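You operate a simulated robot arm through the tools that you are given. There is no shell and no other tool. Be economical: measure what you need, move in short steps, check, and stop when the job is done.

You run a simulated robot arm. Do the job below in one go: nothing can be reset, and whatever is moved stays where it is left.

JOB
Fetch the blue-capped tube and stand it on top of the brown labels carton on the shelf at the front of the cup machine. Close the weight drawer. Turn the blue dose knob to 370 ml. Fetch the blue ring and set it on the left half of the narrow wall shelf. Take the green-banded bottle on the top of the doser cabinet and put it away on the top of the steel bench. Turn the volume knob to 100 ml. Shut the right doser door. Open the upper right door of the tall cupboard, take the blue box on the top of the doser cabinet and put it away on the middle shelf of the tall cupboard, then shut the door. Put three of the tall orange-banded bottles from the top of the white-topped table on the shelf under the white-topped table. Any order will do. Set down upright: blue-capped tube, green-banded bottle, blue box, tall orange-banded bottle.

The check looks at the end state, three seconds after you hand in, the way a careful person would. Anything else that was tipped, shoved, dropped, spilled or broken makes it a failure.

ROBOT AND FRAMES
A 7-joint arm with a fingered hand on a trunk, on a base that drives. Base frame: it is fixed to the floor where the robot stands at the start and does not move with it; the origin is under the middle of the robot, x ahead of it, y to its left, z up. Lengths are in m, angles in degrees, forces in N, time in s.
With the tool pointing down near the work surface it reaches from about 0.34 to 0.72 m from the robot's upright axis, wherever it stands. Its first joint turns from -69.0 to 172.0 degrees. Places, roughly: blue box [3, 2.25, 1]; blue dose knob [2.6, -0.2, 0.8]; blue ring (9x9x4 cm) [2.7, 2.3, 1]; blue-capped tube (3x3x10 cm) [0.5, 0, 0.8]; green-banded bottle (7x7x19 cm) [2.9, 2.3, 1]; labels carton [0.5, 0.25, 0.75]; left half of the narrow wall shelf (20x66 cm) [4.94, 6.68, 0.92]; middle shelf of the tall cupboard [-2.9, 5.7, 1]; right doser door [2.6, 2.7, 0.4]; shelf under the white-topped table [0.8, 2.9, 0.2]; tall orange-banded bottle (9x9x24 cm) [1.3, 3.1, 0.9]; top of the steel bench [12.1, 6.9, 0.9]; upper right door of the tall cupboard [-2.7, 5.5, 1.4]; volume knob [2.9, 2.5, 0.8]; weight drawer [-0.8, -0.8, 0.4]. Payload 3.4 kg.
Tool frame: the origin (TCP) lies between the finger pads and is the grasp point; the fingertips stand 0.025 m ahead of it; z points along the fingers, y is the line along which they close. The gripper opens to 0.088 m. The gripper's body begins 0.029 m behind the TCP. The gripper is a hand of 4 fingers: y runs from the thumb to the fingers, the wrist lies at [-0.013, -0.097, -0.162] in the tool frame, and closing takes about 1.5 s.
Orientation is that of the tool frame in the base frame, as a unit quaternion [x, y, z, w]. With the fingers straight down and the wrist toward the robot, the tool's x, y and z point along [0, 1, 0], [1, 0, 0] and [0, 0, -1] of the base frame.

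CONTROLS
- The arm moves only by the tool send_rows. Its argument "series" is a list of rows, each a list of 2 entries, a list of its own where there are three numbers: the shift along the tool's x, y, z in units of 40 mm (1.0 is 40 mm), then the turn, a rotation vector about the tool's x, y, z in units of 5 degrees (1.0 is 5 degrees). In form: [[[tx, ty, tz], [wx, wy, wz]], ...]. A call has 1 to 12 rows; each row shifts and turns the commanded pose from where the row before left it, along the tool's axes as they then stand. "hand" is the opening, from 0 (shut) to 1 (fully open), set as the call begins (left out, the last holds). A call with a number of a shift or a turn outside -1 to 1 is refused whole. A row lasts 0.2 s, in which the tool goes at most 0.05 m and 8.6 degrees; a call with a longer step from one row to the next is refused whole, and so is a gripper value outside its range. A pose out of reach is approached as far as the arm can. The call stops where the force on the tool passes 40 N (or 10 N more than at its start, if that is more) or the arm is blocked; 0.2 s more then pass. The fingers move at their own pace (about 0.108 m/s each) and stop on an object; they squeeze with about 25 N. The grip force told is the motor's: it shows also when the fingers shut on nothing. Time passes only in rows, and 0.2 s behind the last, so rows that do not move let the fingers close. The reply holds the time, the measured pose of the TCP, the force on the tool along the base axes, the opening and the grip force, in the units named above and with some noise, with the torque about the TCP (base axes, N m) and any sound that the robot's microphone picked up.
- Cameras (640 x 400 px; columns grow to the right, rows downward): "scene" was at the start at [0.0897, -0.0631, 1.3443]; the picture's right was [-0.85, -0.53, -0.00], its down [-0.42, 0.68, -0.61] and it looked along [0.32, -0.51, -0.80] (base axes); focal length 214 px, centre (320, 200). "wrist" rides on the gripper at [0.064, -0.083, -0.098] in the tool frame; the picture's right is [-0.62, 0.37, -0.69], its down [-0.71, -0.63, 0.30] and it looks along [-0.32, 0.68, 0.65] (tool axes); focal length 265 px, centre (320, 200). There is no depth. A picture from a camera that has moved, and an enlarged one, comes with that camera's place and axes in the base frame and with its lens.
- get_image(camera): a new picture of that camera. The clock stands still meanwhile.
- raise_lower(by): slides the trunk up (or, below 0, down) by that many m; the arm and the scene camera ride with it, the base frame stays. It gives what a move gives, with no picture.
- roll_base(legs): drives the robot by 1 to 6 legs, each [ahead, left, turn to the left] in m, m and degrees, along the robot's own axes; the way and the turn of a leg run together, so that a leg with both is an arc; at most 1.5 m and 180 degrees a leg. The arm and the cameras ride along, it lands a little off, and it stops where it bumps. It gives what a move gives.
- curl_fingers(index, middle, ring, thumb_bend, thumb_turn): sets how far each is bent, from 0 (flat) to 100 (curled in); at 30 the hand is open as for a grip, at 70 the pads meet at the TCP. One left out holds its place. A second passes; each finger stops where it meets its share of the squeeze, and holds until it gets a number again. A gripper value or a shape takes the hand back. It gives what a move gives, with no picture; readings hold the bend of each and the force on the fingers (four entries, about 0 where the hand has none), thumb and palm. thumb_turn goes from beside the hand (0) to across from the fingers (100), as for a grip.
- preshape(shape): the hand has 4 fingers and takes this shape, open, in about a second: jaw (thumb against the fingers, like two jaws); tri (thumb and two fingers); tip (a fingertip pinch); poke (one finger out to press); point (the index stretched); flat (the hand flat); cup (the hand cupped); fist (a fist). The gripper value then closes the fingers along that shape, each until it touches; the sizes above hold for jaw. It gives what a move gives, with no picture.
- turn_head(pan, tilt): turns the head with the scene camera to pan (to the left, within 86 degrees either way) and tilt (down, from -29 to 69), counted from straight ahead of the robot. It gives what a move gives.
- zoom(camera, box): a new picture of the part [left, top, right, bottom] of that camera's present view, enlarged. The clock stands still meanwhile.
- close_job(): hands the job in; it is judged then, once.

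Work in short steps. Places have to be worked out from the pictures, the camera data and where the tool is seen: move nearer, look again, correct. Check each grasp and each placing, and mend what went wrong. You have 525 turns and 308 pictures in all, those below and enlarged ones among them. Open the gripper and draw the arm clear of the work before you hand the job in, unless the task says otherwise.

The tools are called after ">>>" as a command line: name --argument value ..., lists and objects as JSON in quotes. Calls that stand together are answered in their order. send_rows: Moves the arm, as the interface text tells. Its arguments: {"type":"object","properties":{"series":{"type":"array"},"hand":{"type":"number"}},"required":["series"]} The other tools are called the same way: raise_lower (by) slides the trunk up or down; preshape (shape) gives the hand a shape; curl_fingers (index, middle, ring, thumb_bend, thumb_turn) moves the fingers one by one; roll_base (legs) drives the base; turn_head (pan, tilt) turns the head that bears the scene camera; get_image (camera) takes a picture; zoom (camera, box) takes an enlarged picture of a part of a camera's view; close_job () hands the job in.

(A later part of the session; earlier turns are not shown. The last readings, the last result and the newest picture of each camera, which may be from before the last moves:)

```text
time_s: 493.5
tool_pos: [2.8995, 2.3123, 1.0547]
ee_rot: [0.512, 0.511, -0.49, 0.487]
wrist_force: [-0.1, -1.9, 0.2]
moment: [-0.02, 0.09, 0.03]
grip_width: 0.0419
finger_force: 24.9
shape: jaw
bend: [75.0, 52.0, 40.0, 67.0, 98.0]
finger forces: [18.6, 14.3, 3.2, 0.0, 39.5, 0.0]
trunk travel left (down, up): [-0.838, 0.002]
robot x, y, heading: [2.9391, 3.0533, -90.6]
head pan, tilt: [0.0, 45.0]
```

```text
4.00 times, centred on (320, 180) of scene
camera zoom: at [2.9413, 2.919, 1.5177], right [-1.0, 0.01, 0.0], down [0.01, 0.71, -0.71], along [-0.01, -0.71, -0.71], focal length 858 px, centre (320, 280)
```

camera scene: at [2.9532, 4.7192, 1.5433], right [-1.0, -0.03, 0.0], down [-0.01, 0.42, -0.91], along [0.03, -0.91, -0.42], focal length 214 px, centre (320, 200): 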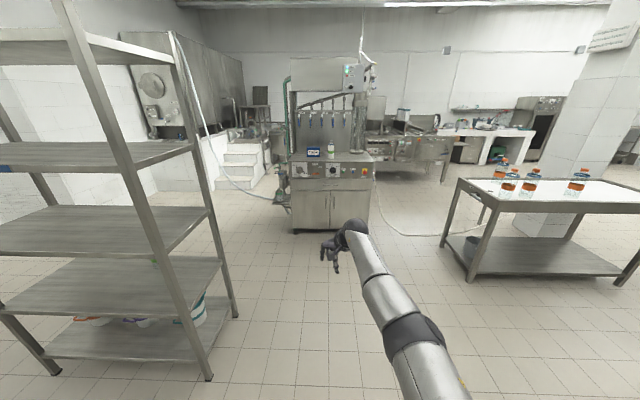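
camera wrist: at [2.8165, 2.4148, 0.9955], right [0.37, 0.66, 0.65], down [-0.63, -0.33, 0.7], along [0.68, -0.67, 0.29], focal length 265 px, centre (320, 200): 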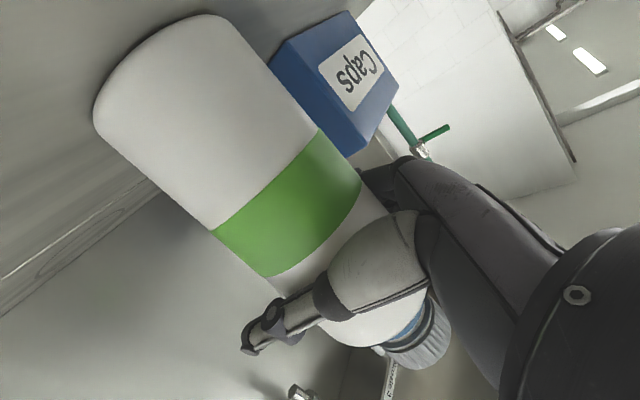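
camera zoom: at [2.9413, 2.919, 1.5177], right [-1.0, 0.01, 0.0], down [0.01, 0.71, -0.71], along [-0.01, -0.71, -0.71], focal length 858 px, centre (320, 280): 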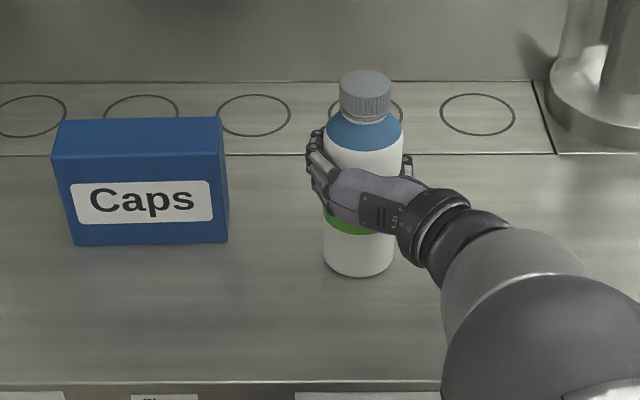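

Gripped firmly. I lift 5 cm with the arm.

>>> send_rows --series '[[[-0.5, 0, 0], [0, 0, 0]], [[-0.5, 0, 0], [0, 0, 0]], [[-0.5, 0, 0], [0, 0, 0]], [[0, 0, 0], [0, 0, 0]]]'

>>> zoom --camera "scene" --box '[260, 120, 380, 220]'

```text
time_s: 494.5
tool_pos: [2.9015, 2.3085, 1.1121]
ee_rot: [0.512, 0.511, -0.491, 0.486]
wrist_force: [-0.6, -0.4, -5.5]
moment: [0.0, -0.01, -0.03]
grip_width: 0.0414
finger_force: 25.1
shape: jaw
bend: [75.0, 53.0, 41.0, 68.0, 97.0]
finger forces: [19.2, 13.8, 3.1, 0.0, 39.2, 0.0]
trunk travel left (down, up): [-0.838, 0.002]
robot x, y, heading: [2.9428, 3.054, -90.5]
head pan, tilt: [0.0, 45.0]
```

```text
4.00 times, centred on (320, 170) of scene
camera zoom: at [2.9413, 2.9179, 1.5176], right [-1.0, 0.01, 0.0], down [0.01, 0.71, -0.71], along [-0.01, -0.71, -0.71], focal length 858 px, centre (320, 320)
```

zoom: 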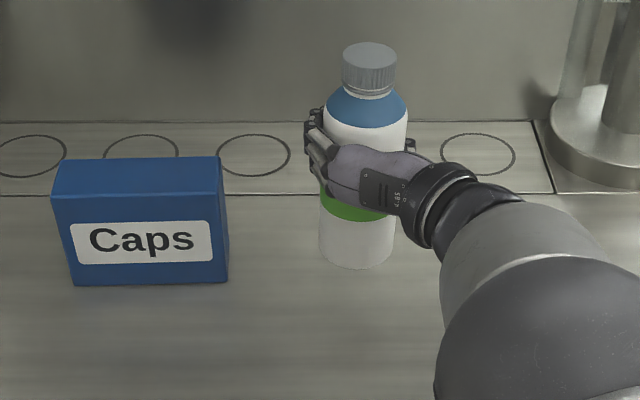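

I carry the bottle: back away, then east along the known route.

>>> roll_base --legs '[[-1.3, 0, 0], [-0.5, 0, 0], [0, 0, 90], [1.2, 0, 0], [1.0, 0, 0], [0, 0, 42]]'

>>> roll_base --legs '[[1.1, -0.1, 0]]'

>>> turn_head --pan -35 --tilt 15

>>> get_image --camera "scene"

```text
time_s: 516.9
tool_pos: [5.7058, 4.8486, 1.1104]
ee_rot: [-0.008, 0.724, 0.004, 0.689]
wrist_force: [-10.4, -0.8, 0.8]
moment: [-0.4, 0.19, -0.72]
grip_width: 0.041
finger_force: 25.4
shape: jaw
bend: [75.0, 54.0, 41.0, 68.0, 97.0]
finger forces: [18.7, 15.4, 3.5, 0.0, 38.8, 0.0]
trunk travel left (down, up): [-0.838, 0.002]
robot x, y, heading: [4.968, 4.8736, 0.6]
head pan, tilt: [0.0, 45.0]
stopped in leg 5: the force on the tool passed its limit at 243 N (the readings are from after the stop); the commanded pose is now the measured one
```

```text
time_s: 517.8
tool_pos: [5.7066, 4.8477, 1.1109]
ee_rot: [-0.009, 0.725, 0.005, 0.689]
wrist_force: [-24.5, -0.5, 7.5]
moment: [-0.89, 0.41, -1.74]
grip_width: 0.041
finger_force: 24.5
shape: jaw
bend: [75.0, 54.0, 41.0, 68.0, 97.0]
finger forces: [18.8, 15.5, 3.5, 0.0, 38.7, 0.0]
trunk travel left (down, up): [-0.838, 0.002]
robot x, y, heading: [4.9778, 4.8783, 0.7]
head pan, tilt: [0.0, 45.0]
stopped in leg 1: the force on the tool passed its limit at 49 N (the readings are from after the stop); the commanded pose is now the measured one
```

```text
time_s: 518.8
tool_pos: [5.707, 4.8491, 1.11]
ee_rot: [-0.009, 0.725, 0.005, 0.688]
wrist_force: [-27.3, 0.0, 7.6]
moment: [-0.87, 0.32, -1.91]
grip_width: 0.0408
finger_force: 25.0
shape: jaw
bend: [75.0, 54.0, 41.0, 68.0, 97.0]
finger forces: [18.8, 15.4, 3.4, 0.1, 38.7, 0.1]
trunk travel left (down, up): [-0.838, 0.002]
robot x, y, heading: [4.979, 4.8738, 0.8]
head pan, tilt: [-35.0, 15.0]
```

```text
138 pictures are left
camera scene: at [5.0934, 4.8235, 1.5655], right [-0.57, -0.82, 0.0], down [-0.21, 0.15, -0.97], along [0.8, -0.55, -0.25], focal length 214 px, centre (320, 200)
```

scene: 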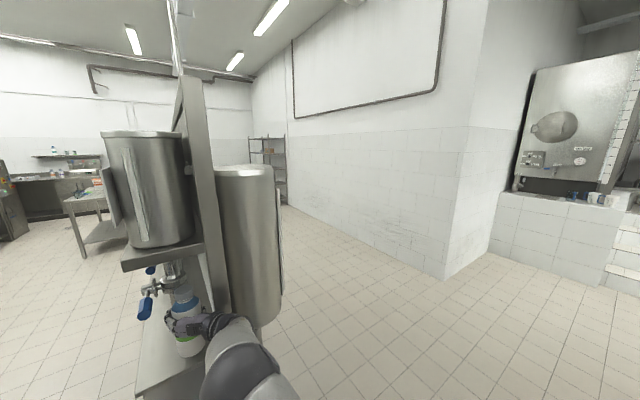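

I bumped the hand into the tank machine. I back off immediately and inspect.

>>> roll_base --legs '[[-0.35, 0, 0]]'

>>> turn_head --pan -5 --tilt 25

>>> get_image --camera "scene"

>>> get_image --camera "wrist"

```text
time_s: 521.0
tool_pos: [5.3624, 4.8412, 1.1039]
ee_rot: [-0.006, 0.729, 0.003, 0.685]
wrist_force: [0.4, -0.5, -5.2]
moment: [0.02, -0.02, 0.02]
grip_width: 0.0408
finger_force: 24.9
shape: jaw
bend: [75.0, 54.0, 41.0, 68.0, 97.0]
finger forces: [18.7, 15.3, 3.4, 0.1, 38.7, 0.0]
trunk travel left (down, up): [-0.838, 0.002]
robot x, y, heading: [4.6246, 4.8722, 0.1]
head pan, tilt: [-35.0, 15.0]
```

```text
time_s: 522.0
tool_pos: [5.3628, 4.8412, 1.1032]
ee_rot: [-0.006, 0.729, 0.003, 0.684]
wrist_force: [0.1, 0.6, -4.6]
moment: [0.0, -0.04, -0.02]
grip_width: 0.041
finger_force: 24.6
shape: jaw
bend: [75.0, 54.0, 41.0, 68.0, 97.0]
finger forces: [18.9, 15.4, 3.4, 0.0, 38.7, 0.0]
trunk travel left (down, up): [-0.838, 0.002]
robot x, y, heading: [4.6224, 4.8746, -0.0]
head pan, tilt: [-5.0, 25.0]
```

```text
137 pictures are left
camera scene: at [4.7679, 4.8657, 1.5482], right [-0.09, -1.0, 0.0], down [-0.42, 0.04, -0.91], along [0.9, -0.08, -0.42], focal length 214 px, centre (320, 200)
```

scene: 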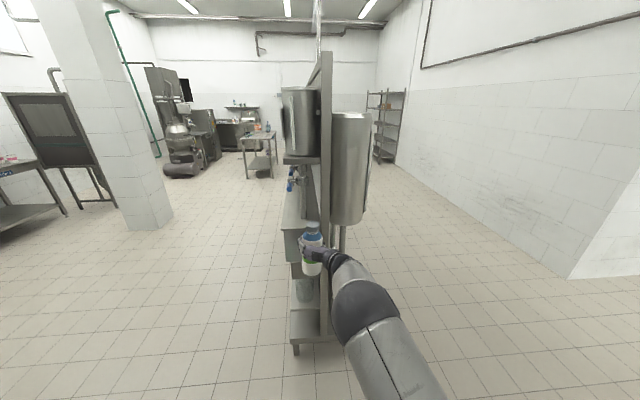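

```text
136 pictures are left
camera wrist: at [5.2604, 4.756, 1.0459], right [-0.66, 0.36, 0.66], down [0.36, -0.62, 0.7], along [0.66, 0.69, 0.28], focal length 265 px, centre (320, 200)
```

wrist: 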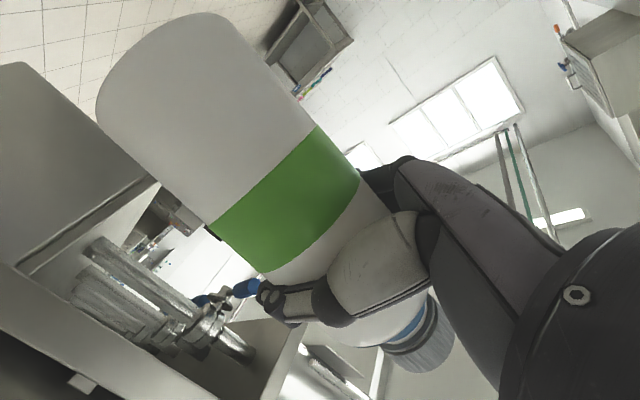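

The bottle is still held well and the machine looks unmoved. I zoom toward the steel bench at the far end.

>>> zoom --camera "scene" --box '[150, 80, 310, 200]'

```text
3.33 times, centred on (230, 140) of scene
camera zoom: at [4.7679, 4.8657, 1.5482], right [-0.09, -1.0, 0.0], down [-0.42, 0.04, -0.91], along [0.9, -0.08, -0.42], focal length 715 px, centre (620, 400)
```

zoom: 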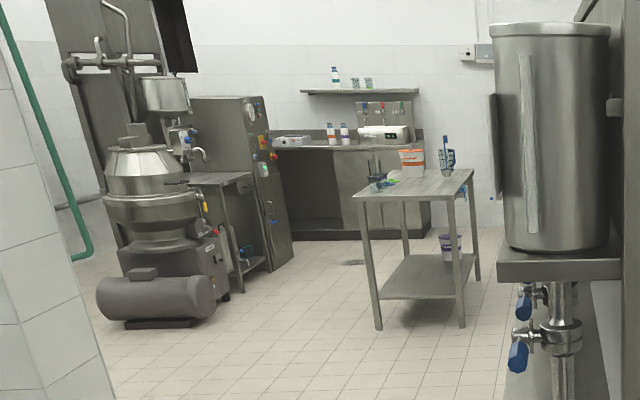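

Path planned: around the machine's north side, then between the table and the mixer to the bench. I go in moderate steps.

>>> roll_base --legs '[[0, 0, 42], [1.35, -0.03, 0], [0, 0, -42]]'

>>> turn_head --pan 0 --tilt 20

>>> get_image --camera "scene"

```text
time_s: 532.5
tool_pos: [6.3765, 5.6957, 1.1035]
ee_rot: [-0.003, 0.73, 0.0, 0.684]
wrist_force: [0.1, 0.6, -4.2]
moment: [0.03, -0.02, -0.06]
grip_width: 0.0405
finger_force: 24.4
shape: jaw
bend: [75.0, 54.0, 42.0, 68.0, 97.0]
finger forces: [18.5, 15.6, 3.2, 0.0, 38.1, 0.1]
trunk travel left (down, up): [-0.838, 0.002]
robot x, y, heading: [5.6387, 5.7324, -0.6]
head pan, tilt: [-5.0, 25.0]
```

```text
time_s: 533.2
tool_pos: [6.375, 5.6958, 1.1038]
ee_rot: [-0.004, 0.729, -0.001, 0.684]
wrist_force: [-0.5, 0.4, -5.5]
moment: [0.0, 0.0, 0.03]
grip_width: 0.0406
finger_force: 25.0
shape: jaw
bend: [75.0, 54.0, 42.0, 68.0, 97.0]
finger forces: [18.4, 15.4, 3.2, 0.0, 38.1, 0.0]
trunk travel left (down, up): [-0.838, 0.002]
robot x, y, heading: [5.6383, 5.7328, -0.1]
head pan, tilt: [0.0, 20.0]
```

```text
134 pictures are left
camera scene: at [5.7828, 5.7327, 1.5563], right [-0.01, -1.0, 0.0], down [-0.34, 0.0, -0.94], along [0.94, -0.01, -0.34], focal length 214 px, centre (320, 200)
```

scene: 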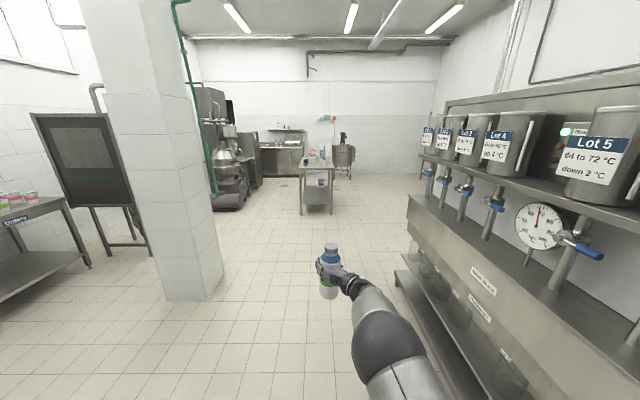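

>>> roll_base --legs '[[1.4, 0.05, 0], [1.2, 0.4, 0], [0.6, 0.4, 0]]'

>>> get_image --camera "scene"

```text
time_s: 549.8
tool_pos: [9.6319, 6.351, 1.1043]
ee_rot: [0.019, 0.729, -0.022, 0.684]
wrist_force: [0.5, 0.1, -4.6]
moment: [-0.02, 0.0, -0.03]
grip_width: 0.0406
finger_force: 25.1
shape: jaw
bend: [75.0, 54.0, 42.0, 68.0, 97.0]
finger forces: [18.4, 15.5, 3.2, 0.0, 37.9, 0.0]
trunk travel left (down, up): [-0.838, 0.002]
robot x, y, heading: [8.8949, 6.4376, -3.8]
head pan, tilt: [0.0, 20.0]
```

```text
133 pictures are left
camera scene: at [9.0433, 6.4245, 1.5563], right [-0.07, -1.0, 0.0], down [-0.34, 0.02, -0.94], along [0.94, -0.06, -0.34], focal length 214 px, centre (320, 200)
```

scene: 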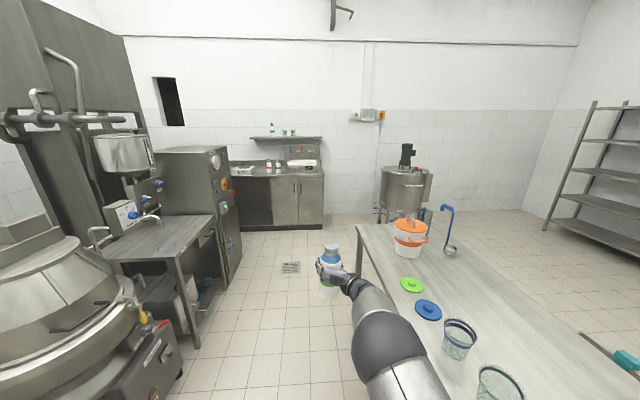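

>>> roll_base --legs '[[0, 0.2, 3.8], [1.3, 0.05, 0]]'

>>> get_image --camera "scene"

```text
time_s: 557.5
tool_pos: [10.95, 6.6292, 1.1036]
ee_rot: [-0.001, 0.729, -0.001, 0.684]
wrist_force: [0.0, 0.1, -5.2]
moment: [-0.02, 0.0, 0.01]
grip_width: 0.0405
finger_force: 25.4
shape: jaw
bend: [75.0, 54.0, 42.0, 68.0, 97.0]
finger forces: [18.5, 15.4, 3.2, 0.1, 38.1, 0.1]
trunk travel left (down, up): [-0.838, 0.002]
robot x, y, heading: [10.2156, 6.6683, -0.8]
head pan, tilt: [0.0, 20.0]
```

```text
132 pictures are left
camera scene: at [10.3578, 6.6685, 1.5563], right [-0.01, -1.0, 0.0], down [-0.34, 0.0, -0.94], along [0.94, -0.01, -0.34], focal length 214 px, centre (320, 200)
```

scene: 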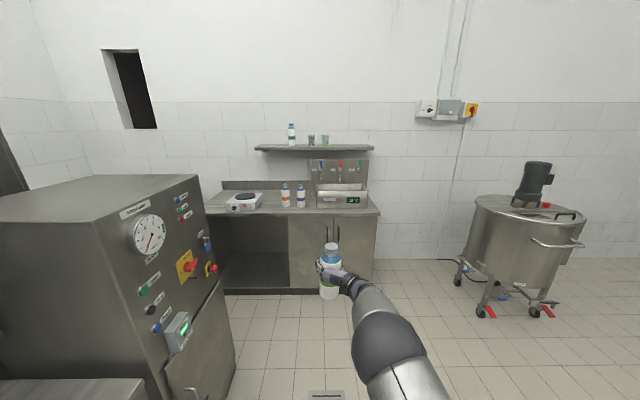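

>>> zoom --camera "scene" --box '[195, 140, 395, 240]'

```text
3.20 times, centred on (295, 190) of scene
camera zoom: at [10.3578, 6.6685, 1.5563], right [-0.01, -1.0, 0.0], down [-0.34, 0.0, -0.94], along [0.94, -0.01, -0.34], focal length 686 px, centre (400, 232)
```

zoom: 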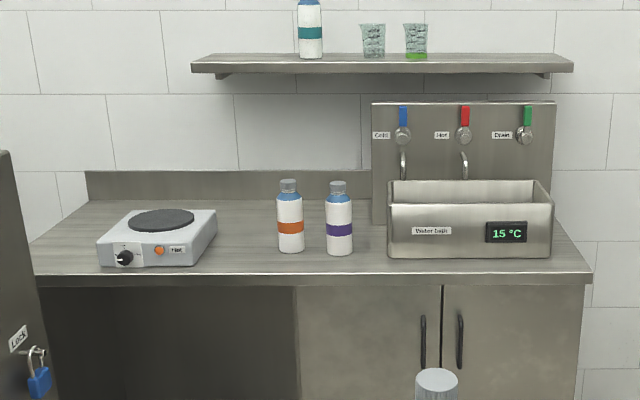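

The bench has room in front, between the purple bottle and the water bath, at about (11.95, 6.76). I approach to 0.25 m short.

>>> roll_base --legs '[[0, 0.13, 0.8], [0.75, 0, 0]]'

>>> turn_head --pan 0 --tilt 35

>>> get_image --camera "scene"

>>> get_image --camera "wrist"

```text
time_s: 562.4
tool_pos: [11.6915, 6.8015, 1.1043]
ee_rot: [-0.017, 0.729, 0.013, 0.685]
wrist_force: [0.5, 0.2, -6.1]
moment: [0.0, 0.03, 0.02]
grip_width: 0.0405
finger_force: 25.1
shape: jaw
bend: [75.0, 54.0, 42.0, 68.0, 97.0]
finger forces: [18.3, 15.4, 3.1, 0.0, 38.0, 0.0]
trunk travel left (down, up): [-0.838, 0.002]
robot x, y, heading: [10.9551, 6.8099, 1.7]
head pan, tilt: [0.0, 20.0]
```

```text
time_s: 563.2
tool_pos: [11.6915, 6.8022, 1.1037]
ee_rot: [-0.017, 0.729, 0.012, 0.684]
wrist_force: [0.1, -0.3, -4.1]
moment: [0.01, -0.05, 0.01]
grip_width: 0.0406
finger_force: 24.9
shape: jaw
bend: [75.0, 54.0, 42.0, 68.0, 97.0]
finger forces: [18.4, 15.4, 3.1, 0.1, 38.0, 0.0]
trunk travel left (down, up): [-0.838, 0.002]
robot x, y, heading: [10.956, 6.8149, 1.8]
head pan, tilt: [0.0, 35.0]
```

```text
130 pictures are left
camera scene: at [11.0932, 6.8168, 1.5325], right [0.03, -1.0, 0.0], down [-0.57, -0.02, -0.82], along [0.82, 0.02, -0.57], focal length 214 px, centre (320, 200)
```

scene: 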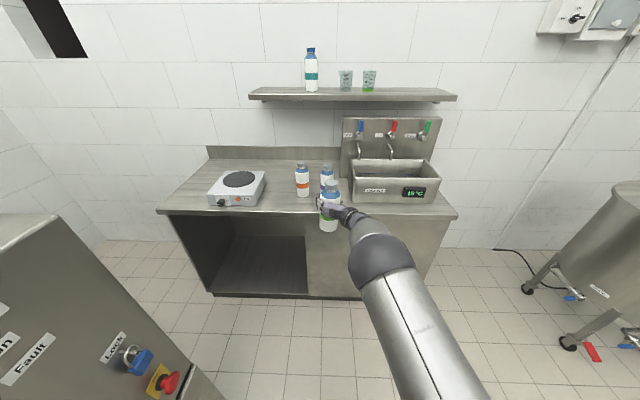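

```text
129 pictures are left
camera wrist: at [11.5925, 6.7132, 1.0455], right [-0.67, 0.34, 0.66], down [0.37, -0.61, 0.7], along [0.64, 0.71, 0.28], focal length 265 px, centre (320, 200)
```

wrist: 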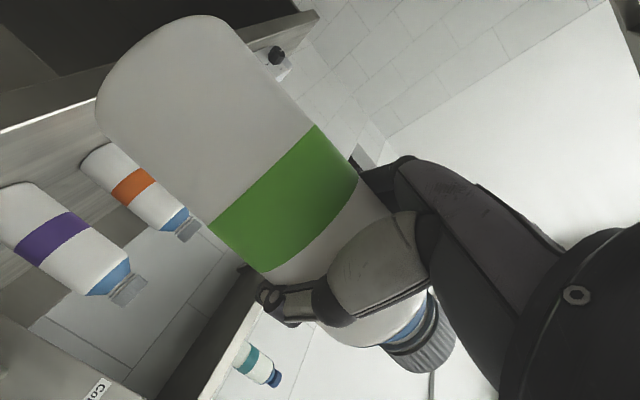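

>>> zoom --camera "scene" --box '[230, 140, 390, 240]'

```text
4.00 times, centred on (310, 190) of scene
camera zoom: at [11.0932, 6.8168, 1.5325], right [0.03, -1.0, 0.0], down [-0.57, -0.02, -0.82], along [0.82, 0.02, -0.57], focal length 858 px, centre (360, 240)
```

zoom: 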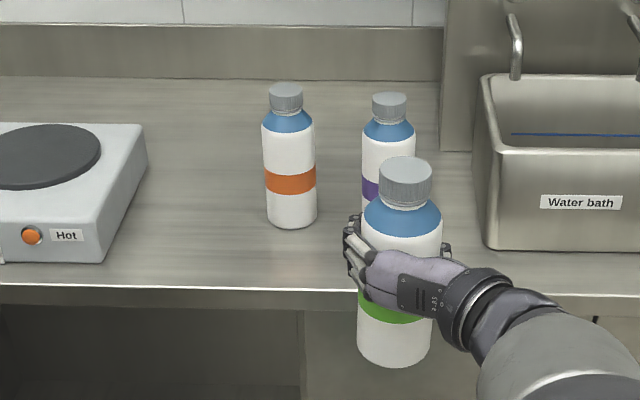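

Bench top z≈0.895, front edge x≈11.9. I move the bottle over (11.955, 6.845), in front of the gap between the two bottles.

>>> roll_base --legs '[[0.262, 0.035, 0]]'

>>> raise_lower --by -0.06

>>> zoom --camera "scene" --box '[230, 140, 390, 240]'

>>> get_image --camera "wrist"

```text
time_s: 565.1
tool_pos: [11.9528, 6.8458, 1.1042]
ee_rot: [-0.018, 0.729, 0.013, 0.684]
wrist_force: [1.0, 0.1, -5.5]
moment: [0.03, -0.05, -0.01]
grip_width: 0.0408
finger_force: 25.2
shape: jaw
bend: [75.0, 54.0, 42.0, 68.0, 97.0]
finger forces: [18.4, 15.3, 3.2, 0.1, 37.9, 0.0]
trunk travel left (down, up): [-0.838, 0.002]
robot x, y, heading: [11.2178, 6.8565, 1.6]
head pan, tilt: [0.0, 35.0]
```

```text
time_s: 566.1
tool_pos: [11.9532, 6.8474, 1.0435]
ee_rot: [-0.017, 0.729, 0.013, 0.685]
wrist_force: [0.1, -0.2, -4.9]
moment: [-0.01, -0.04, 0.01]
grip_width: 0.0408
finger_force: 25.0
shape: jaw
bend: [75.0, 54.0, 42.0, 68.0, 97.0]
finger forces: [18.4, 15.3, 3.2, 0.0, 37.8, 0.0]
trunk travel left (down, up): [-0.778, 0.062]
robot x, y, heading: [11.2139, 6.8582, 1.6]
head pan, tilt: [0.0, 35.0]
```

```text
4.00 times, centred on (310, 190) of scene
camera zoom: at [11.355, 6.8605, 1.4724], right [0.03, -1.0, 0.0], down [-0.57, -0.02, -0.82], along [0.82, 0.03, -0.57], focal length 858 px, centre (360, 240)
```

zoom: 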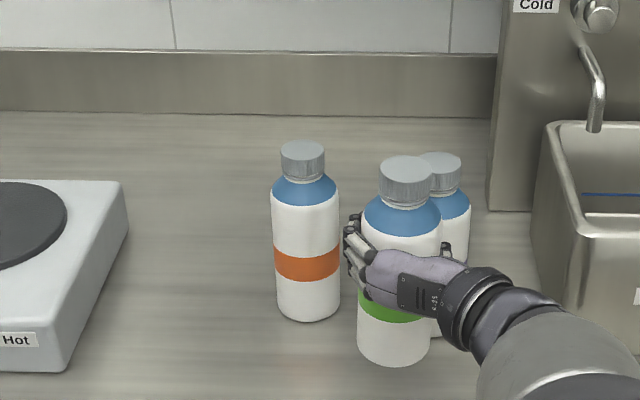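

```text
126 pictures are left
camera wrist: at [11.8546, 6.758, 0.9856], right [-0.67, 0.34, 0.66], down [0.38, -0.61, 0.7], along [0.64, 0.71, 0.28], focal length 265 px, centre (320, 200)
```

wrist: 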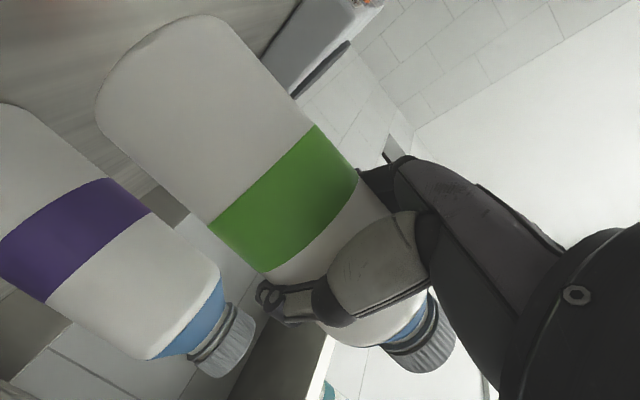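

Clearances look fine. I lower to contact.

>>> raise_lower --by -0.025

>>> raise_lower --by -0.008

>>> raise_lower --by -0.005

```text
time_s: 566.8
tool_pos: [11.9529, 6.8472, 1.0181]
ee_rot: [-0.017, 0.728, 0.013, 0.685]
wrist_force: [-0.1, -0.1, -3.3]
moment: [-0.02, -0.01, -0.04]
grip_width: 0.0406
finger_force: 24.8
shape: jaw
bend: [75.0, 54.0, 42.0, 68.0, 97.0]
finger forces: [18.3, 15.3, 3.1, 0.0, 37.9, 0.0]
trunk travel left (down, up): [-0.753, 0.087]
robot x, y, heading: [11.2142, 6.8571, 1.9]
head pan, tilt: [0.0, 35.0]
```

```text
time_s: 567.4
tool_pos: [11.9547, 6.8455, 1.0097]
ee_rot: [-0.018, 0.729, 0.013, 0.684]
wrist_force: [-0.4, -0.5, -4.3]
moment: [0.0, -0.01, 0.06]
grip_width: 0.0408
finger_force: 24.7
shape: jaw
bend: [75.0, 54.0, 42.0, 68.0, 97.0]
finger forces: [18.5, 15.3, 3.2, 0.0, 37.9, 0.0]
trunk travel left (down, up): [-0.745, 0.095]
robot x, y, heading: [11.2158, 6.853, 1.8]
head pan, tilt: [0.0, 35.0]
```

```text
time_s: 567.9
tool_pos: [11.9543, 6.8468, 1.0048]
ee_rot: [-0.018, 0.729, 0.014, 0.684]
wrist_force: [-0.3, 0.3, -5.4]
moment: [-0.01, -0.03, -0.02]
grip_width: 0.0406
finger_force: 25.2
shape: jaw
bend: [75.0, 54.0, 42.0, 68.0, 97.0]
finger forces: [18.4, 15.2, 3.2, 0.0, 37.9, 0.0]
trunk travel left (down, up): [-0.74, 0.1]
robot x, y, heading: [11.2153, 6.8559, 1.8]
head pan, tilt: [0.0, 35.0]
```

>>> raise_lower --by -0.006

>>> raise_lower --by -0.006

>>> zoom --camera "scene" --box '[280, 170, 380, 240]'

```text
time_s: 568.4
tool_pos: [11.9526, 6.8465, 0.9992]
ee_rot: [-0.018, 0.729, 0.013, 0.684]
wrist_force: [-0.8, -0.2, -5.4]
moment: [0.0, -0.01, -0.01]
grip_width: 0.0406
finger_force: 25.0
shape: jaw
bend: [75.0, 54.0, 42.0, 68.0, 97.0]
finger forces: [18.4, 15.4, 3.2, 0.1, 37.9, 0.1]
trunk travel left (down, up): [-0.734, 0.106]
robot x, y, heading: [11.2132, 6.8571, 1.8]
head pan, tilt: [0.0, 35.0]
```

```text
time_s: 569.0
tool_pos: [11.9532, 6.8458, 0.9926]
ee_rot: [-0.018, 0.729, 0.014, 0.685]
wrist_force: [-1.2, 0.4, -4.6]
moment: [0.01, 0.0, 0.01]
grip_width: 0.0406
finger_force: 25.1
shape: jaw
bend: [75.0, 54.0, 42.0, 68.0, 97.0]
finger forces: [18.4, 15.4, 3.1, 0.1, 37.9, 0.0]
trunk travel left (down, up): [-0.728, 0.112]
robot x, y, heading: [11.2166, 6.8576, 2.0]
head pan, tilt: [0.0, 35.0]
```

```text
5.71 times, centred on (330, 205) of scene
camera zoom: at [11.355, 6.8605, 1.4224], right [0.03, -1.0, 0.0], down [-0.57, -0.02, -0.82], along [0.82, 0.03, -0.57], focal length 1226 px, centre (263, 171)
```

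zoom: 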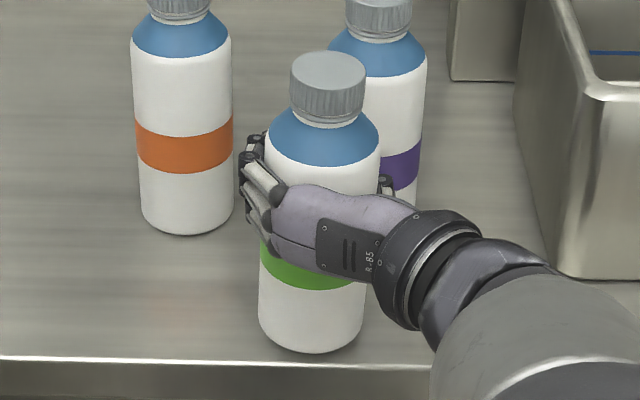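

The bottle base would sit right at the bench edge here. The gap between hotplate and orange bottle (centre y≈7.07) is deeper, so I move there instead.

>>> raise_lower --by 0.05

>>> roll_base --legs '[[-0.08, 0, 0], [0, 0.22, -1.8]]'

>>> zoom --camera "scene" --box '[230, 140, 390, 240]'

```text
time_s: 569.9
tool_pos: [11.9541, 6.846, 1.0434]
ee_rot: [-0.018, 0.729, 0.014, 0.684]
wrist_force: [-0.2, -0.9, -6.7]
moment: [0.01, -0.01, -0.02]
grip_width: 0.0408
finger_force: 25.0
shape: jaw
bend: [75.0, 54.0, 42.0, 68.0, 97.0]
finger forces: [18.4, 15.3, 3.2, 0.1, 37.9, 0.1]
trunk travel left (down, up): [-0.778, 0.062]
robot x, y, heading: [11.2185, 6.8549, 1.8]
head pan, tilt: [0.0, 35.0]
```

```text
time_s: 572.4
tool_pos: [11.8645, 6.9636, 1.0405]
ee_rot: [-0.006, 0.731, 0.001, 0.682]
wrist_force: [-0.3, -0.4, -5.3]
moment: [-0.01, -0.01, -0.03]
grip_width: 0.0401
finger_force: 25.2
shape: jaw
bend: [75.0, 54.0, 43.0, 69.0, 96.0]
finger forces: [17.8, 15.1, 3.2, 0.0, 37.4, 0.0]
trunk travel left (down, up): [-0.778, 0.062]
robot x, y, heading: [11.1283, 6.999, -0.0]
head pan, tilt: [0.0, 35.0]
stopped in leg 2: the robot was blocked; the commanded pose is now the measured one
```

```text
4.00 times, centred on (310, 190) of scene
camera zoom: at [11.2673, 6.9988, 1.4723], right [0.0, -1.0, 0.0], down [-0.57, 0.0, -0.82], along [0.82, 0.0, -0.57], focal length 858 px, centre (360, 240)
```

zoom: 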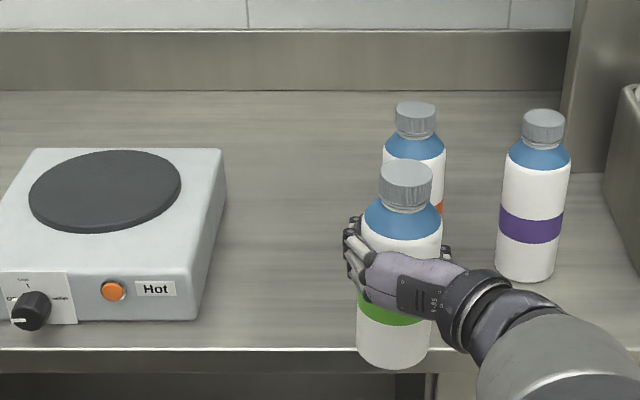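

The base is blocked on the left by the control cabinet; I step right 2 cm and use the arm to shift left, then drive forward.

>>> roll_base --legs '[[0, -0.03, 0]]'

>>> send_rows --series '[[[0, 0.8, 0], [0, 0, 0]], [[0, 0.8, 0], [0, 0, 0]], [[0, 0.8, 0], [0, 0, 0]], [[0, 0.8, 0], [0, 0, 0]], [[0, 0, 0], [0, 0, 0]]]'

>>> zoom --camera "scene" --box '[230, 140, 390, 240]'

```text
time_s: 573.2
tool_pos: [11.8636, 6.9355, 1.0423]
ee_rot: [-0.006, 0.73, 0.002, 0.684]
wrist_force: [-0.4, 0.2, -5.3]
moment: [-0.01, -0.02, 0.0]
grip_width: 0.0405
finger_force: 24.9
shape: jaw
bend: [75.0, 54.0, 43.0, 69.0, 96.0]
finger forces: [17.9, 15.3, 3.2, 0.0, 37.3, 0.0]
trunk travel left (down, up): [-0.778, 0.062]
robot x, y, heading: [11.1225, 6.9665, 0.2]
head pan, tilt: [0.0, 35.0]
```

```text
time_s: 574.4
tool_pos: [11.8614, 7.0616, 1.0435]
ee_rot: [-0.005, 0.729, 0.003, 0.684]
wrist_force: [0.5, -0.6, -4.2]
moment: [-0.01, -0.01, 0.01]
grip_width: 0.0403
finger_force: 25.2
shape: jaw
bend: [75.0, 54.0, 43.0, 69.0, 96.0]
finger forces: [17.9, 14.9, 3.1, 0.1, 37.2, 0.1]
trunk travel left (down, up): [-0.778, 0.062]
robot x, y, heading: [11.1278, 6.9677, 0.2]
head pan, tilt: [0.0, 35.0]
```

```text
4.00 times, centred on (310, 190) of scene
camera zoom: at [11.2664, 6.9676, 1.4724], right [0.0, -1.0, 0.0], down [-0.57, 0.0, -0.82], along [0.82, 0.0, -0.57], focal length 858 px, centre (360, 240)
```

zoom: 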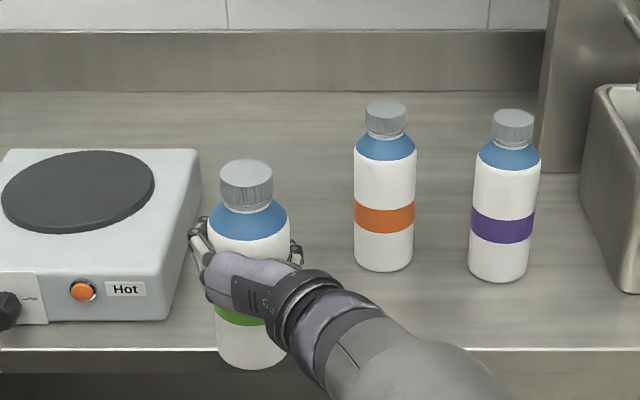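

>>> roll_base --legs '[[0.15, 0, 0]]'

>>> zoom --camera "scene" --box '[230, 150, 390, 250]'

```text
time_s: 575.8
tool_pos: [12.0117, 7.0598, 1.0417]
ee_rot: [-0.005, 0.73, 0.002, 0.684]
wrist_force: [1.0, -0.6, -5.1]
moment: [0.03, -0.03, -0.01]
grip_width: 0.0402
finger_force: 24.7
shape: jaw
bend: [75.0, 54.0, 43.0, 69.0, 96.0]
finger forces: [18.0, 15.0, 3.1, 0.1, 37.2, 0.0]
trunk travel left (down, up): [-0.778, 0.062]
robot x, y, heading: [11.2716, 6.9673, -0.4]
head pan, tilt: [0.0, 35.0]
```

```text
4.00 times, centred on (310, 200) of scene
camera zoom: at [11.4164, 6.9678, 1.4724], right [0.0, -1.0, 0.0], down [-0.57, 0.0, -0.82], along [0.82, 0.0, -0.57], focal length 858 px, centre (360, 200)
```

zoom: 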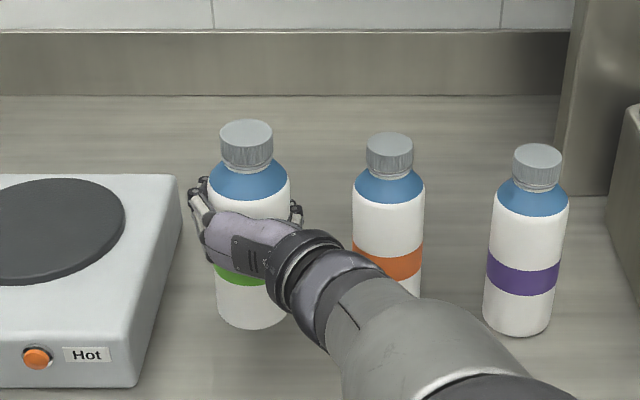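

>>> raise_lower --by -0.035

>>> raise_lower --by -0.008

>>> raise_lower --by -0.006

>>> zoom --camera "scene" --box '[240, 160, 360, 240]'

```text
time_s: 576.6
tool_pos: [12.0118, 7.0601, 1.0072]
ee_rot: [-0.006, 0.729, 0.001, 0.684]
wrist_force: [0.0, 0.2, -4.0]
moment: [0.01, -0.03, -0.01]
grip_width: 0.0404
finger_force: 24.7
shape: jaw
bend: [75.0, 54.0, 43.0, 69.0, 96.0]
finger forces: [18.0, 14.9, 3.2, 0.1, 37.2, 0.1]
trunk travel left (down, up): [-0.743, 0.097]
robot x, y, heading: [11.2787, 6.966, -0.3]
head pan, tilt: [0.0, 35.0]
```

```text
time_s: 577.1
tool_pos: [12.0114, 7.0611, 0.9988]
ee_rot: [-0.005, 0.729, 0.0, 0.684]
wrist_force: [0.1, 0.0, -5.5]
moment: [-0.06, -0.01, -0.03]
grip_width: 0.0406
finger_force: 25.3
shape: jaw
bend: [75.0, 54.0, 43.0, 69.0, 96.0]
finger forces: [17.9, 14.9, 3.1, 0.0, 37.3, 0.0]
trunk travel left (down, up): [-0.735, 0.105]
robot x, y, heading: [11.2757, 6.9666, -0.1]
head pan, tilt: [0.0, 35.0]
```

```text
time_s: 577.7
tool_pos: [12.012, 7.0614, 0.9935]
ee_rot: [-0.005, 0.729, 0.001, 0.685]
wrist_force: [0.4, 0.3, -4.9]
moment: [0.01, -0.01, -0.04]
grip_width: 0.0403
finger_force: 25.0
shape: jaw
bend: [75.0, 54.0, 43.0, 69.0, 96.0]
finger forces: [18.0, 14.9, 3.0, 0.0, 37.2, 0.0]
trunk travel left (down, up): [-0.729, 0.111]
robot x, y, heading: [11.2773, 6.9668, -0.2]
head pan, tilt: [0.0, 35.0]
```

```text
5.00 times, centred on (300, 200) of scene
camera zoom: at [11.4158, 6.9678, 1.4234], right [0.0, -1.0, 0.0], down [-0.57, 0.0, -0.82], along [0.82, 0.0, -0.57], focal length 1072 px, centre (420, 200)
```

zoom: 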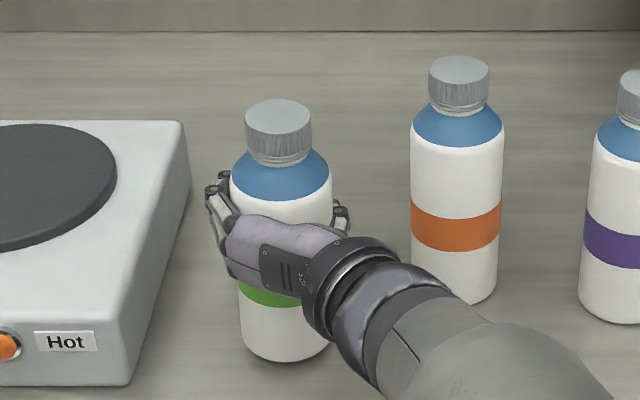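

>>> raise_lower --by -0.006

>>> raise_lower --by -0.006

>>> raise_lower --by -0.006

>>> get_image --camera "wrist"

```text
time_s: 578.2
tool_pos: [12.0126, 7.0611, 0.9885]
ee_rot: [-0.005, 0.729, 0.002, 0.684]
wrist_force: [0.4, -0.2, -2.9]
moment: [-0.03, -0.02, -0.01]
grip_width: 0.0404
finger_force: 25.3
shape: jaw
bend: [75.0, 54.0, 43.0, 69.0, 96.0]
finger forces: [18.1, 15.4, 3.3, 0.0, 37.4, 0.1]
trunk travel left (down, up): [-0.723, 0.117]
robot x, y, heading: [11.2763, 6.9699, -0.4]
head pan, tilt: [0.0, 35.0]
```

```text
time_s: 578.8
tool_pos: [12.0103, 7.0607, 0.9862]
ee_rot: [-0.006, 0.727, 0.003, 0.687]
wrist_force: [3.5, 2.9, 11.3]
moment: [0.15, -0.02, -0.03]
grip_width: 0.04
finger_force: 25.5
shape: jaw
bend: [75.0, 54.0, 42.0, 68.0, 98.0]
finger forces: [19.1, 18.2, 4.4, 0.0, 37.9, 0.1]
trunk travel left (down, up): [-0.717, 0.123]
robot x, y, heading: [11.2764, 6.968, -0.1]
head pan, tilt: [0.0, 35.0]
```

```text
time_s: 579.3
tool_pos: [12.0089, 7.0612, 0.9835]
ee_rot: [-0.005, 0.725, 0.002, 0.689]
wrist_force: [6.7, 3.8, 25.7]
moment: [0.25, 0.14, -0.06]
grip_width: 0.0399
finger_force: 24.9
shape: jaw
bend: [75.0, 54.0, 42.0, 68.0, 100.0]
finger forces: [18.6, 20.0, 5.4, 0.0, 38.4, 0.0]
trunk travel left (down, up): [-0.711, 0.129]
robot x, y, heading: [11.2763, 6.9687, 0.2]
head pan, tilt: [0.0, 35.0]
```

```text
120 pictures are left
camera wrist: at [11.9077, 6.9759, 0.924], right [-0.66, 0.36, 0.65], down [0.35, -0.62, 0.7], along [0.66, 0.69, 0.29], focal length 265 px, centre (320, 200)
```

wrist: 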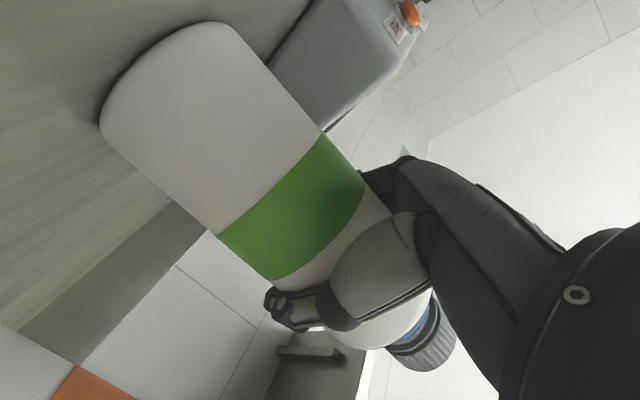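

Contact. I ease up 7 mm and release.

>>> raise_lower --by 0.008

>>> send_rows --series '[[[0, 0, 0], [0, 0, 0]], [[0, 0, 0], [0, 0, 0]], [[0, 0, 0], [0, 0, 0]], [[0, 0, 0], [0, 0, 0]], [[0, 0, 0], [0, 0, 0]]]' --hand 1

>>> zoom --camera "scene" --box '[240, 160, 360, 240]'

```text
time_s: 579.9
tool_pos: [12.0078, 7.0598, 0.9844]
ee_rot: [-0.005, 0.73, 0.0, 0.684]
wrist_force: [2.7, 1.3, 10.7]
moment: [0.06, 0.09, -0.06]
grip_width: 0.0398
finger_force: 25.0
shape: jaw
bend: [75.0, 54.0, 42.0, 68.0, 100.0]
finger forces: [18.3, 18.1, 4.3, 0.0, 37.3, 0.1]
trunk travel left (down, up): [-0.719, 0.121]
robot x, y, heading: [11.2765, 6.9713, -0.0]
head pan, tilt: [0.0, 35.0]
```

```text
time_s: 581.1
tool_pos: [12.0103, 7.0613, 0.9853]
ee_rot: [-0.005, 0.73, 0.002, 0.684]
wrist_force: [-1.2, 0.1, -2.1]
moment: [0.02, -0.01, -0.04]
grip_width: 0.088
finger_force: 0.0
shape: jaw
bend: [30.0, 30.0, 30.0, 30.0, 97.0]
finger forces: [1.0, 0.0, 0.0, 0.0, 1.0, 0.0]
trunk travel left (down, up): [-0.719, 0.121]
robot x, y, heading: [11.276, 6.9672, -0.2]
head pan, tilt: [0.0, 35.0]
```

```text
5.00 times, centred on (300, 200) of scene
camera zoom: at [11.4147, 6.9676, 1.4136], right [0.0, -1.0, 0.0], down [-0.57, 0.0, -0.82], along [0.82, 0.0, -0.57], focal length 1072 px, centre (420, 200)
```

zoom: 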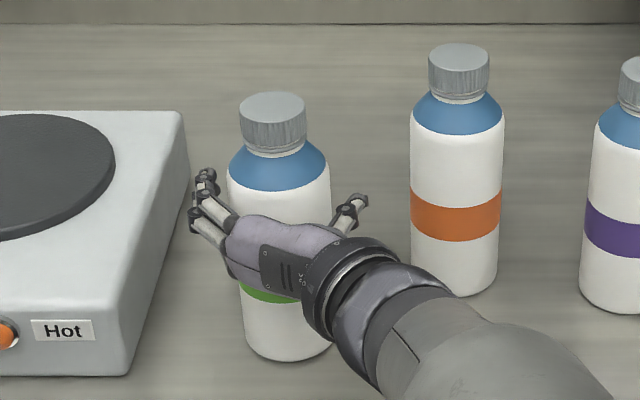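

Released and standing. I back out slowly.

>>> roll_base --legs '[[-0.1, 0, 0]]'

>>> zoom --camera "scene" --box '[220, 140, 380, 240]'

```text
time_s: 582.2
tool_pos: [11.908, 7.0606, 0.9846]
ee_rot: [-0.006, 0.73, 0.001, 0.684]
wrist_force: [0.5, 0.3, -1.0]
moment: [-0.02, 0.01, 0.04]
grip_width: 0.0878
finger_force: 0.0
shape: jaw
bend: [30.0, 30.0, 30.0, 30.0, 98.0]
finger forces: [0.0, 0.1, 0.1, 0.0, 0.0, 0.0]
trunk travel left (down, up): [-0.719, 0.121]
robot x, y, heading: [11.1709, 6.9664, 0.1]
head pan, tilt: [0.0, 35.0]
```

```text
4.00 times, centred on (300, 190) of scene
camera zoom: at [11.3126, 6.9681, 1.4137], right [0.0, -1.0, 0.0], down [-0.57, 0.0, -0.82], along [0.82, 0.0, -0.57], focal length 858 px, centre (400, 240)
```

zoom: 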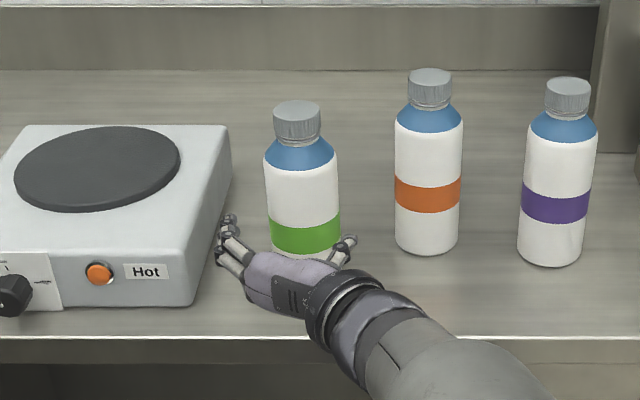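

The bottle stands upright on the bench. I drive back the same way in reverse.

>>> roll_base --legs '[[-0.95, -0.3, 0], [-1.3, 0, 0], [-0.6, -0.42, 0], [-1.2, -0.42, 0], [-1.4, -0.05, 0]]'

```text
time_s: 609.6
tool_pos: [6.4685, 5.903, 0.9846]
ee_rot: [0.01, 0.729, -0.012, 0.684]
wrist_force: [-0.2, 0.6, -0.6]
moment: [-0.02, -0.01, 0.0]
grip_width: 0.0878
finger_force: 0.0
shape: jaw
bend: [30.0, 30.0, 30.0, 30.0, 98.0]
finger forces: [0.1, 0.1, 0.0, 0.0, 0.0, 0.0]
trunk travel left (down, up): [-0.719, 0.121]
robot x, y, heading: [5.7307, 5.8387, -2.7]
head pan, tilt: [0.0, 35.0]
```

>>> roll_base --legs '[[0, 0, 44.7], [-1.4, -0.06, 0], [0, 0, -42], [-1.2, 0, 0], [-0.55, 0, 0], [0, 0, -90]]'

>>> get_image --camera "scene"

```text
time_s: 633.0
tool_pos: [3.0173, 4.1837, 0.9835]
ee_rot: [0.518, 0.512, -0.489, 0.479]
wrist_force: [-0.5, 0.1, -0.8]
moment: [0.01, -0.01, 0.04]
grip_width: 0.0879
finger_force: 0.1
shape: jaw
bend: [30.0, 30.0, 30.0, 30.0, 98.0]
finger forces: [0.0, 0.0, 0.0, 0.0, 0.0, 0.0]
trunk travel left (down, up): [-0.719, 0.121]
robot x, y, heading: [2.9394, 4.9205, -91.7]
head pan, tilt: [0.0, 35.0]
```

```text
117 pictures are left
camera scene: at [2.9392, 4.7818, 1.4136], right [-1.0, 0.03, 0.0], down [0.02, 0.57, -0.82], along [-0.02, -0.82, -0.57], focal length 214 px, centre (320, 200)
```

scene: 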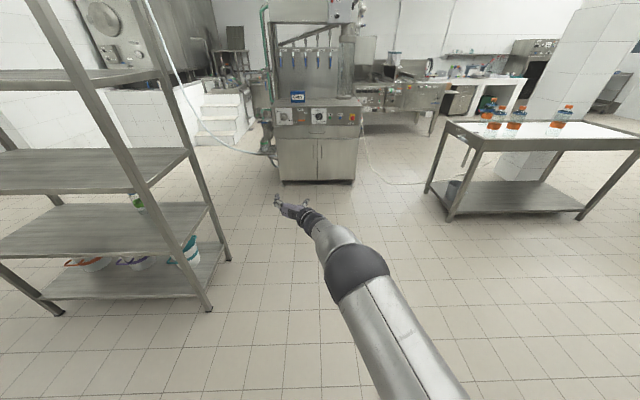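

While here, I zoom at the white table's bottles to plan.

>>> zoom --camera "scene" --box '[420, 80, 640, 230]'

>>> zoom --camera "scene" --box '[475, 95, 585, 145]'

```text
2.67 times, centred on (530, 155) of scene
camera zoom: at [2.9392, 4.7818, 1.4136], right [-1.0, 0.03, 0.0], down [0.02, 0.57, -0.82], along [-0.02, -0.82, -0.57], focal length 572 px, centre (-240, 320)
```

zoom: 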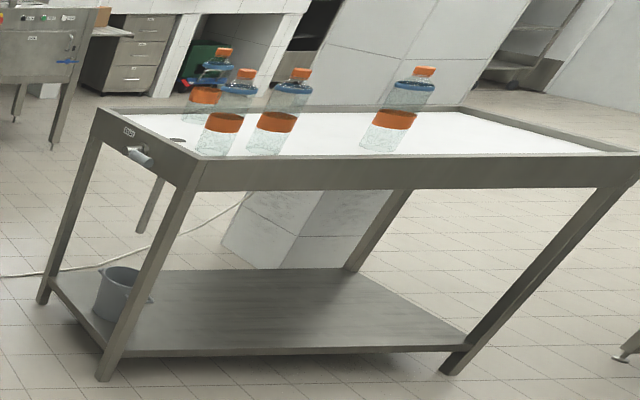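

```text
5.82 times, centred on (530, 120) of scene
camera zoom: at [2.9392, 4.7818, 1.4136], right [-1.0, 0.03, 0.0], down [0.02, 0.57, -0.82], along [-0.02, -0.82, -0.57], focal length 1248 px, centre (-902, 666)
```

zoom: 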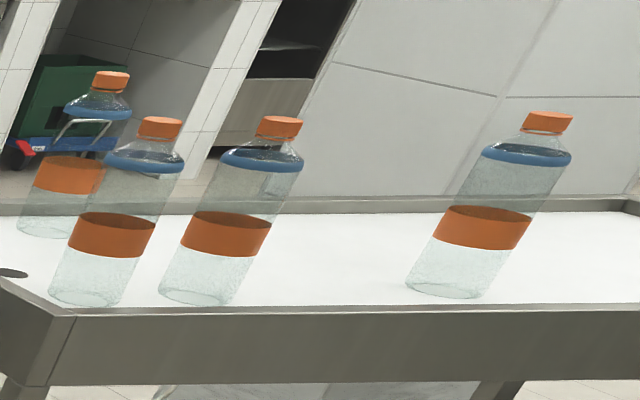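

Four bottles, with narrow caps to grip from above. For both these and the box I need the hand pointing down, so I retract to a nearer radius first, then re-pitch.

>>> send_rows --series '[[[0, -0.5, -0.8], [0, 0, 0]], [[0, -0.5, -0.8], [0, 0, 0]], [[0, -0.5, -0.8], [0, 0, 0]], [[0, -0.5, -0.8], [0, 0, 0]], [[0, 0, -0.8], [0, 0, 0]], [[0, 0, 0], [0, 0, 0]]]'

>>> send_rows --series '[[[0, 0, 0], [0, 1, 0]], [[0, 0, 0], [0, 1, 0]], [[0, 0, 0], [0, 1, 0]], [[0, 0, 0], [0, 1, 0]], [[0, 0, 0], [0, 1, 0]], [[0, 0, 0], [0, 1, 0]], [[0, 0, 0], [0, 1, 0]], [[0, 0, 0], [0, 1, 0]], [[0, 0, 0], [0, 1, 0]], [[0, 0, 0], [0, 1, 0]], [[0, 0, 0], [0, 1, 0]], [[0, 0, 0], [0, 1, 0]]]'

>>> send_rows --series '[[[0, 0, 0], [0, 1, 0]], [[0, 0, 0], [0, 1, 0]], [[0, 0, 0], [0, 1, 0]], [[0, 0, 0], [0, 1, 0]], [[0, 0, 0], [0, 1, 0]], [[0, 0, 0], [0, 0.5, 0]], [[0, 0, 0], [0, 0, 0]]]'

```text
time_s: 634.5
tool_pos: [2.9202, 4.3493, 0.9569]
ee_rot: [0.554, 0.518, -0.469, 0.452]
wrist_force: [-0.6, 0.3, 0.8]
moment: [0.0, -0.01, 0.01]
grip_width: 0.0878
finger_force: 0.0
shape: jaw
bend: [30.0, 30.0, 30.0, 30.0, 98.0]
finger forces: [0.0, 0.0, 0.1, 0.0, 0.1, 0.0]
trunk travel left (down, up): [-0.719, 0.121]
robot x, y, heading: [2.9417, 4.9197, -91.8]
head pan, tilt: [0.0, 35.0]
stopped in row 6: the arm was blocked; the commanded pose is now the measured one
```

```text
time_s: 637.1
tool_pos: [2.9232, 4.3494, 0.956]
ee_rot: [0.712, 0.677, -0.131, 0.131]
wrist_force: [0.6, -0.4, -0.1]
moment: [-0.02, -0.05, -0.01]
grip_width: 0.088
finger_force: 0.0
shape: jaw
bend: [30.0, 30.0, 30.0, 30.0, 98.0]
finger forces: [0.0, 0.0, 0.0, 0.0, 0.1, 0.0]
trunk travel left (down, up): [-0.719, 0.121]
robot x, y, heading: [2.9437, 4.9189, -92.0]
head pan, tilt: [0.0, 35.0]
```

```text
time_s: 638.8
tool_pos: [2.924, 4.3504, 0.9568]
ee_rot: [0.722, 0.69, 0.042, -0.033]
wrist_force: [0.5, -0.3, -0.6]
moment: [0.0, 0.0, -0.01]
grip_width: 0.0877
finger_force: 0.0
shape: jaw
bend: [30.0, 30.0, 30.0, 30.0, 98.0]
finger forces: [0.1, 0.0, 0.1, 0.1, 0.2, 0.1]
trunk travel left (down, up): [-0.719, 0.121]
robot x, y, heading: [2.9429, 4.9225, -91.5]
head pan, tilt: [0.0, 35.0]
```

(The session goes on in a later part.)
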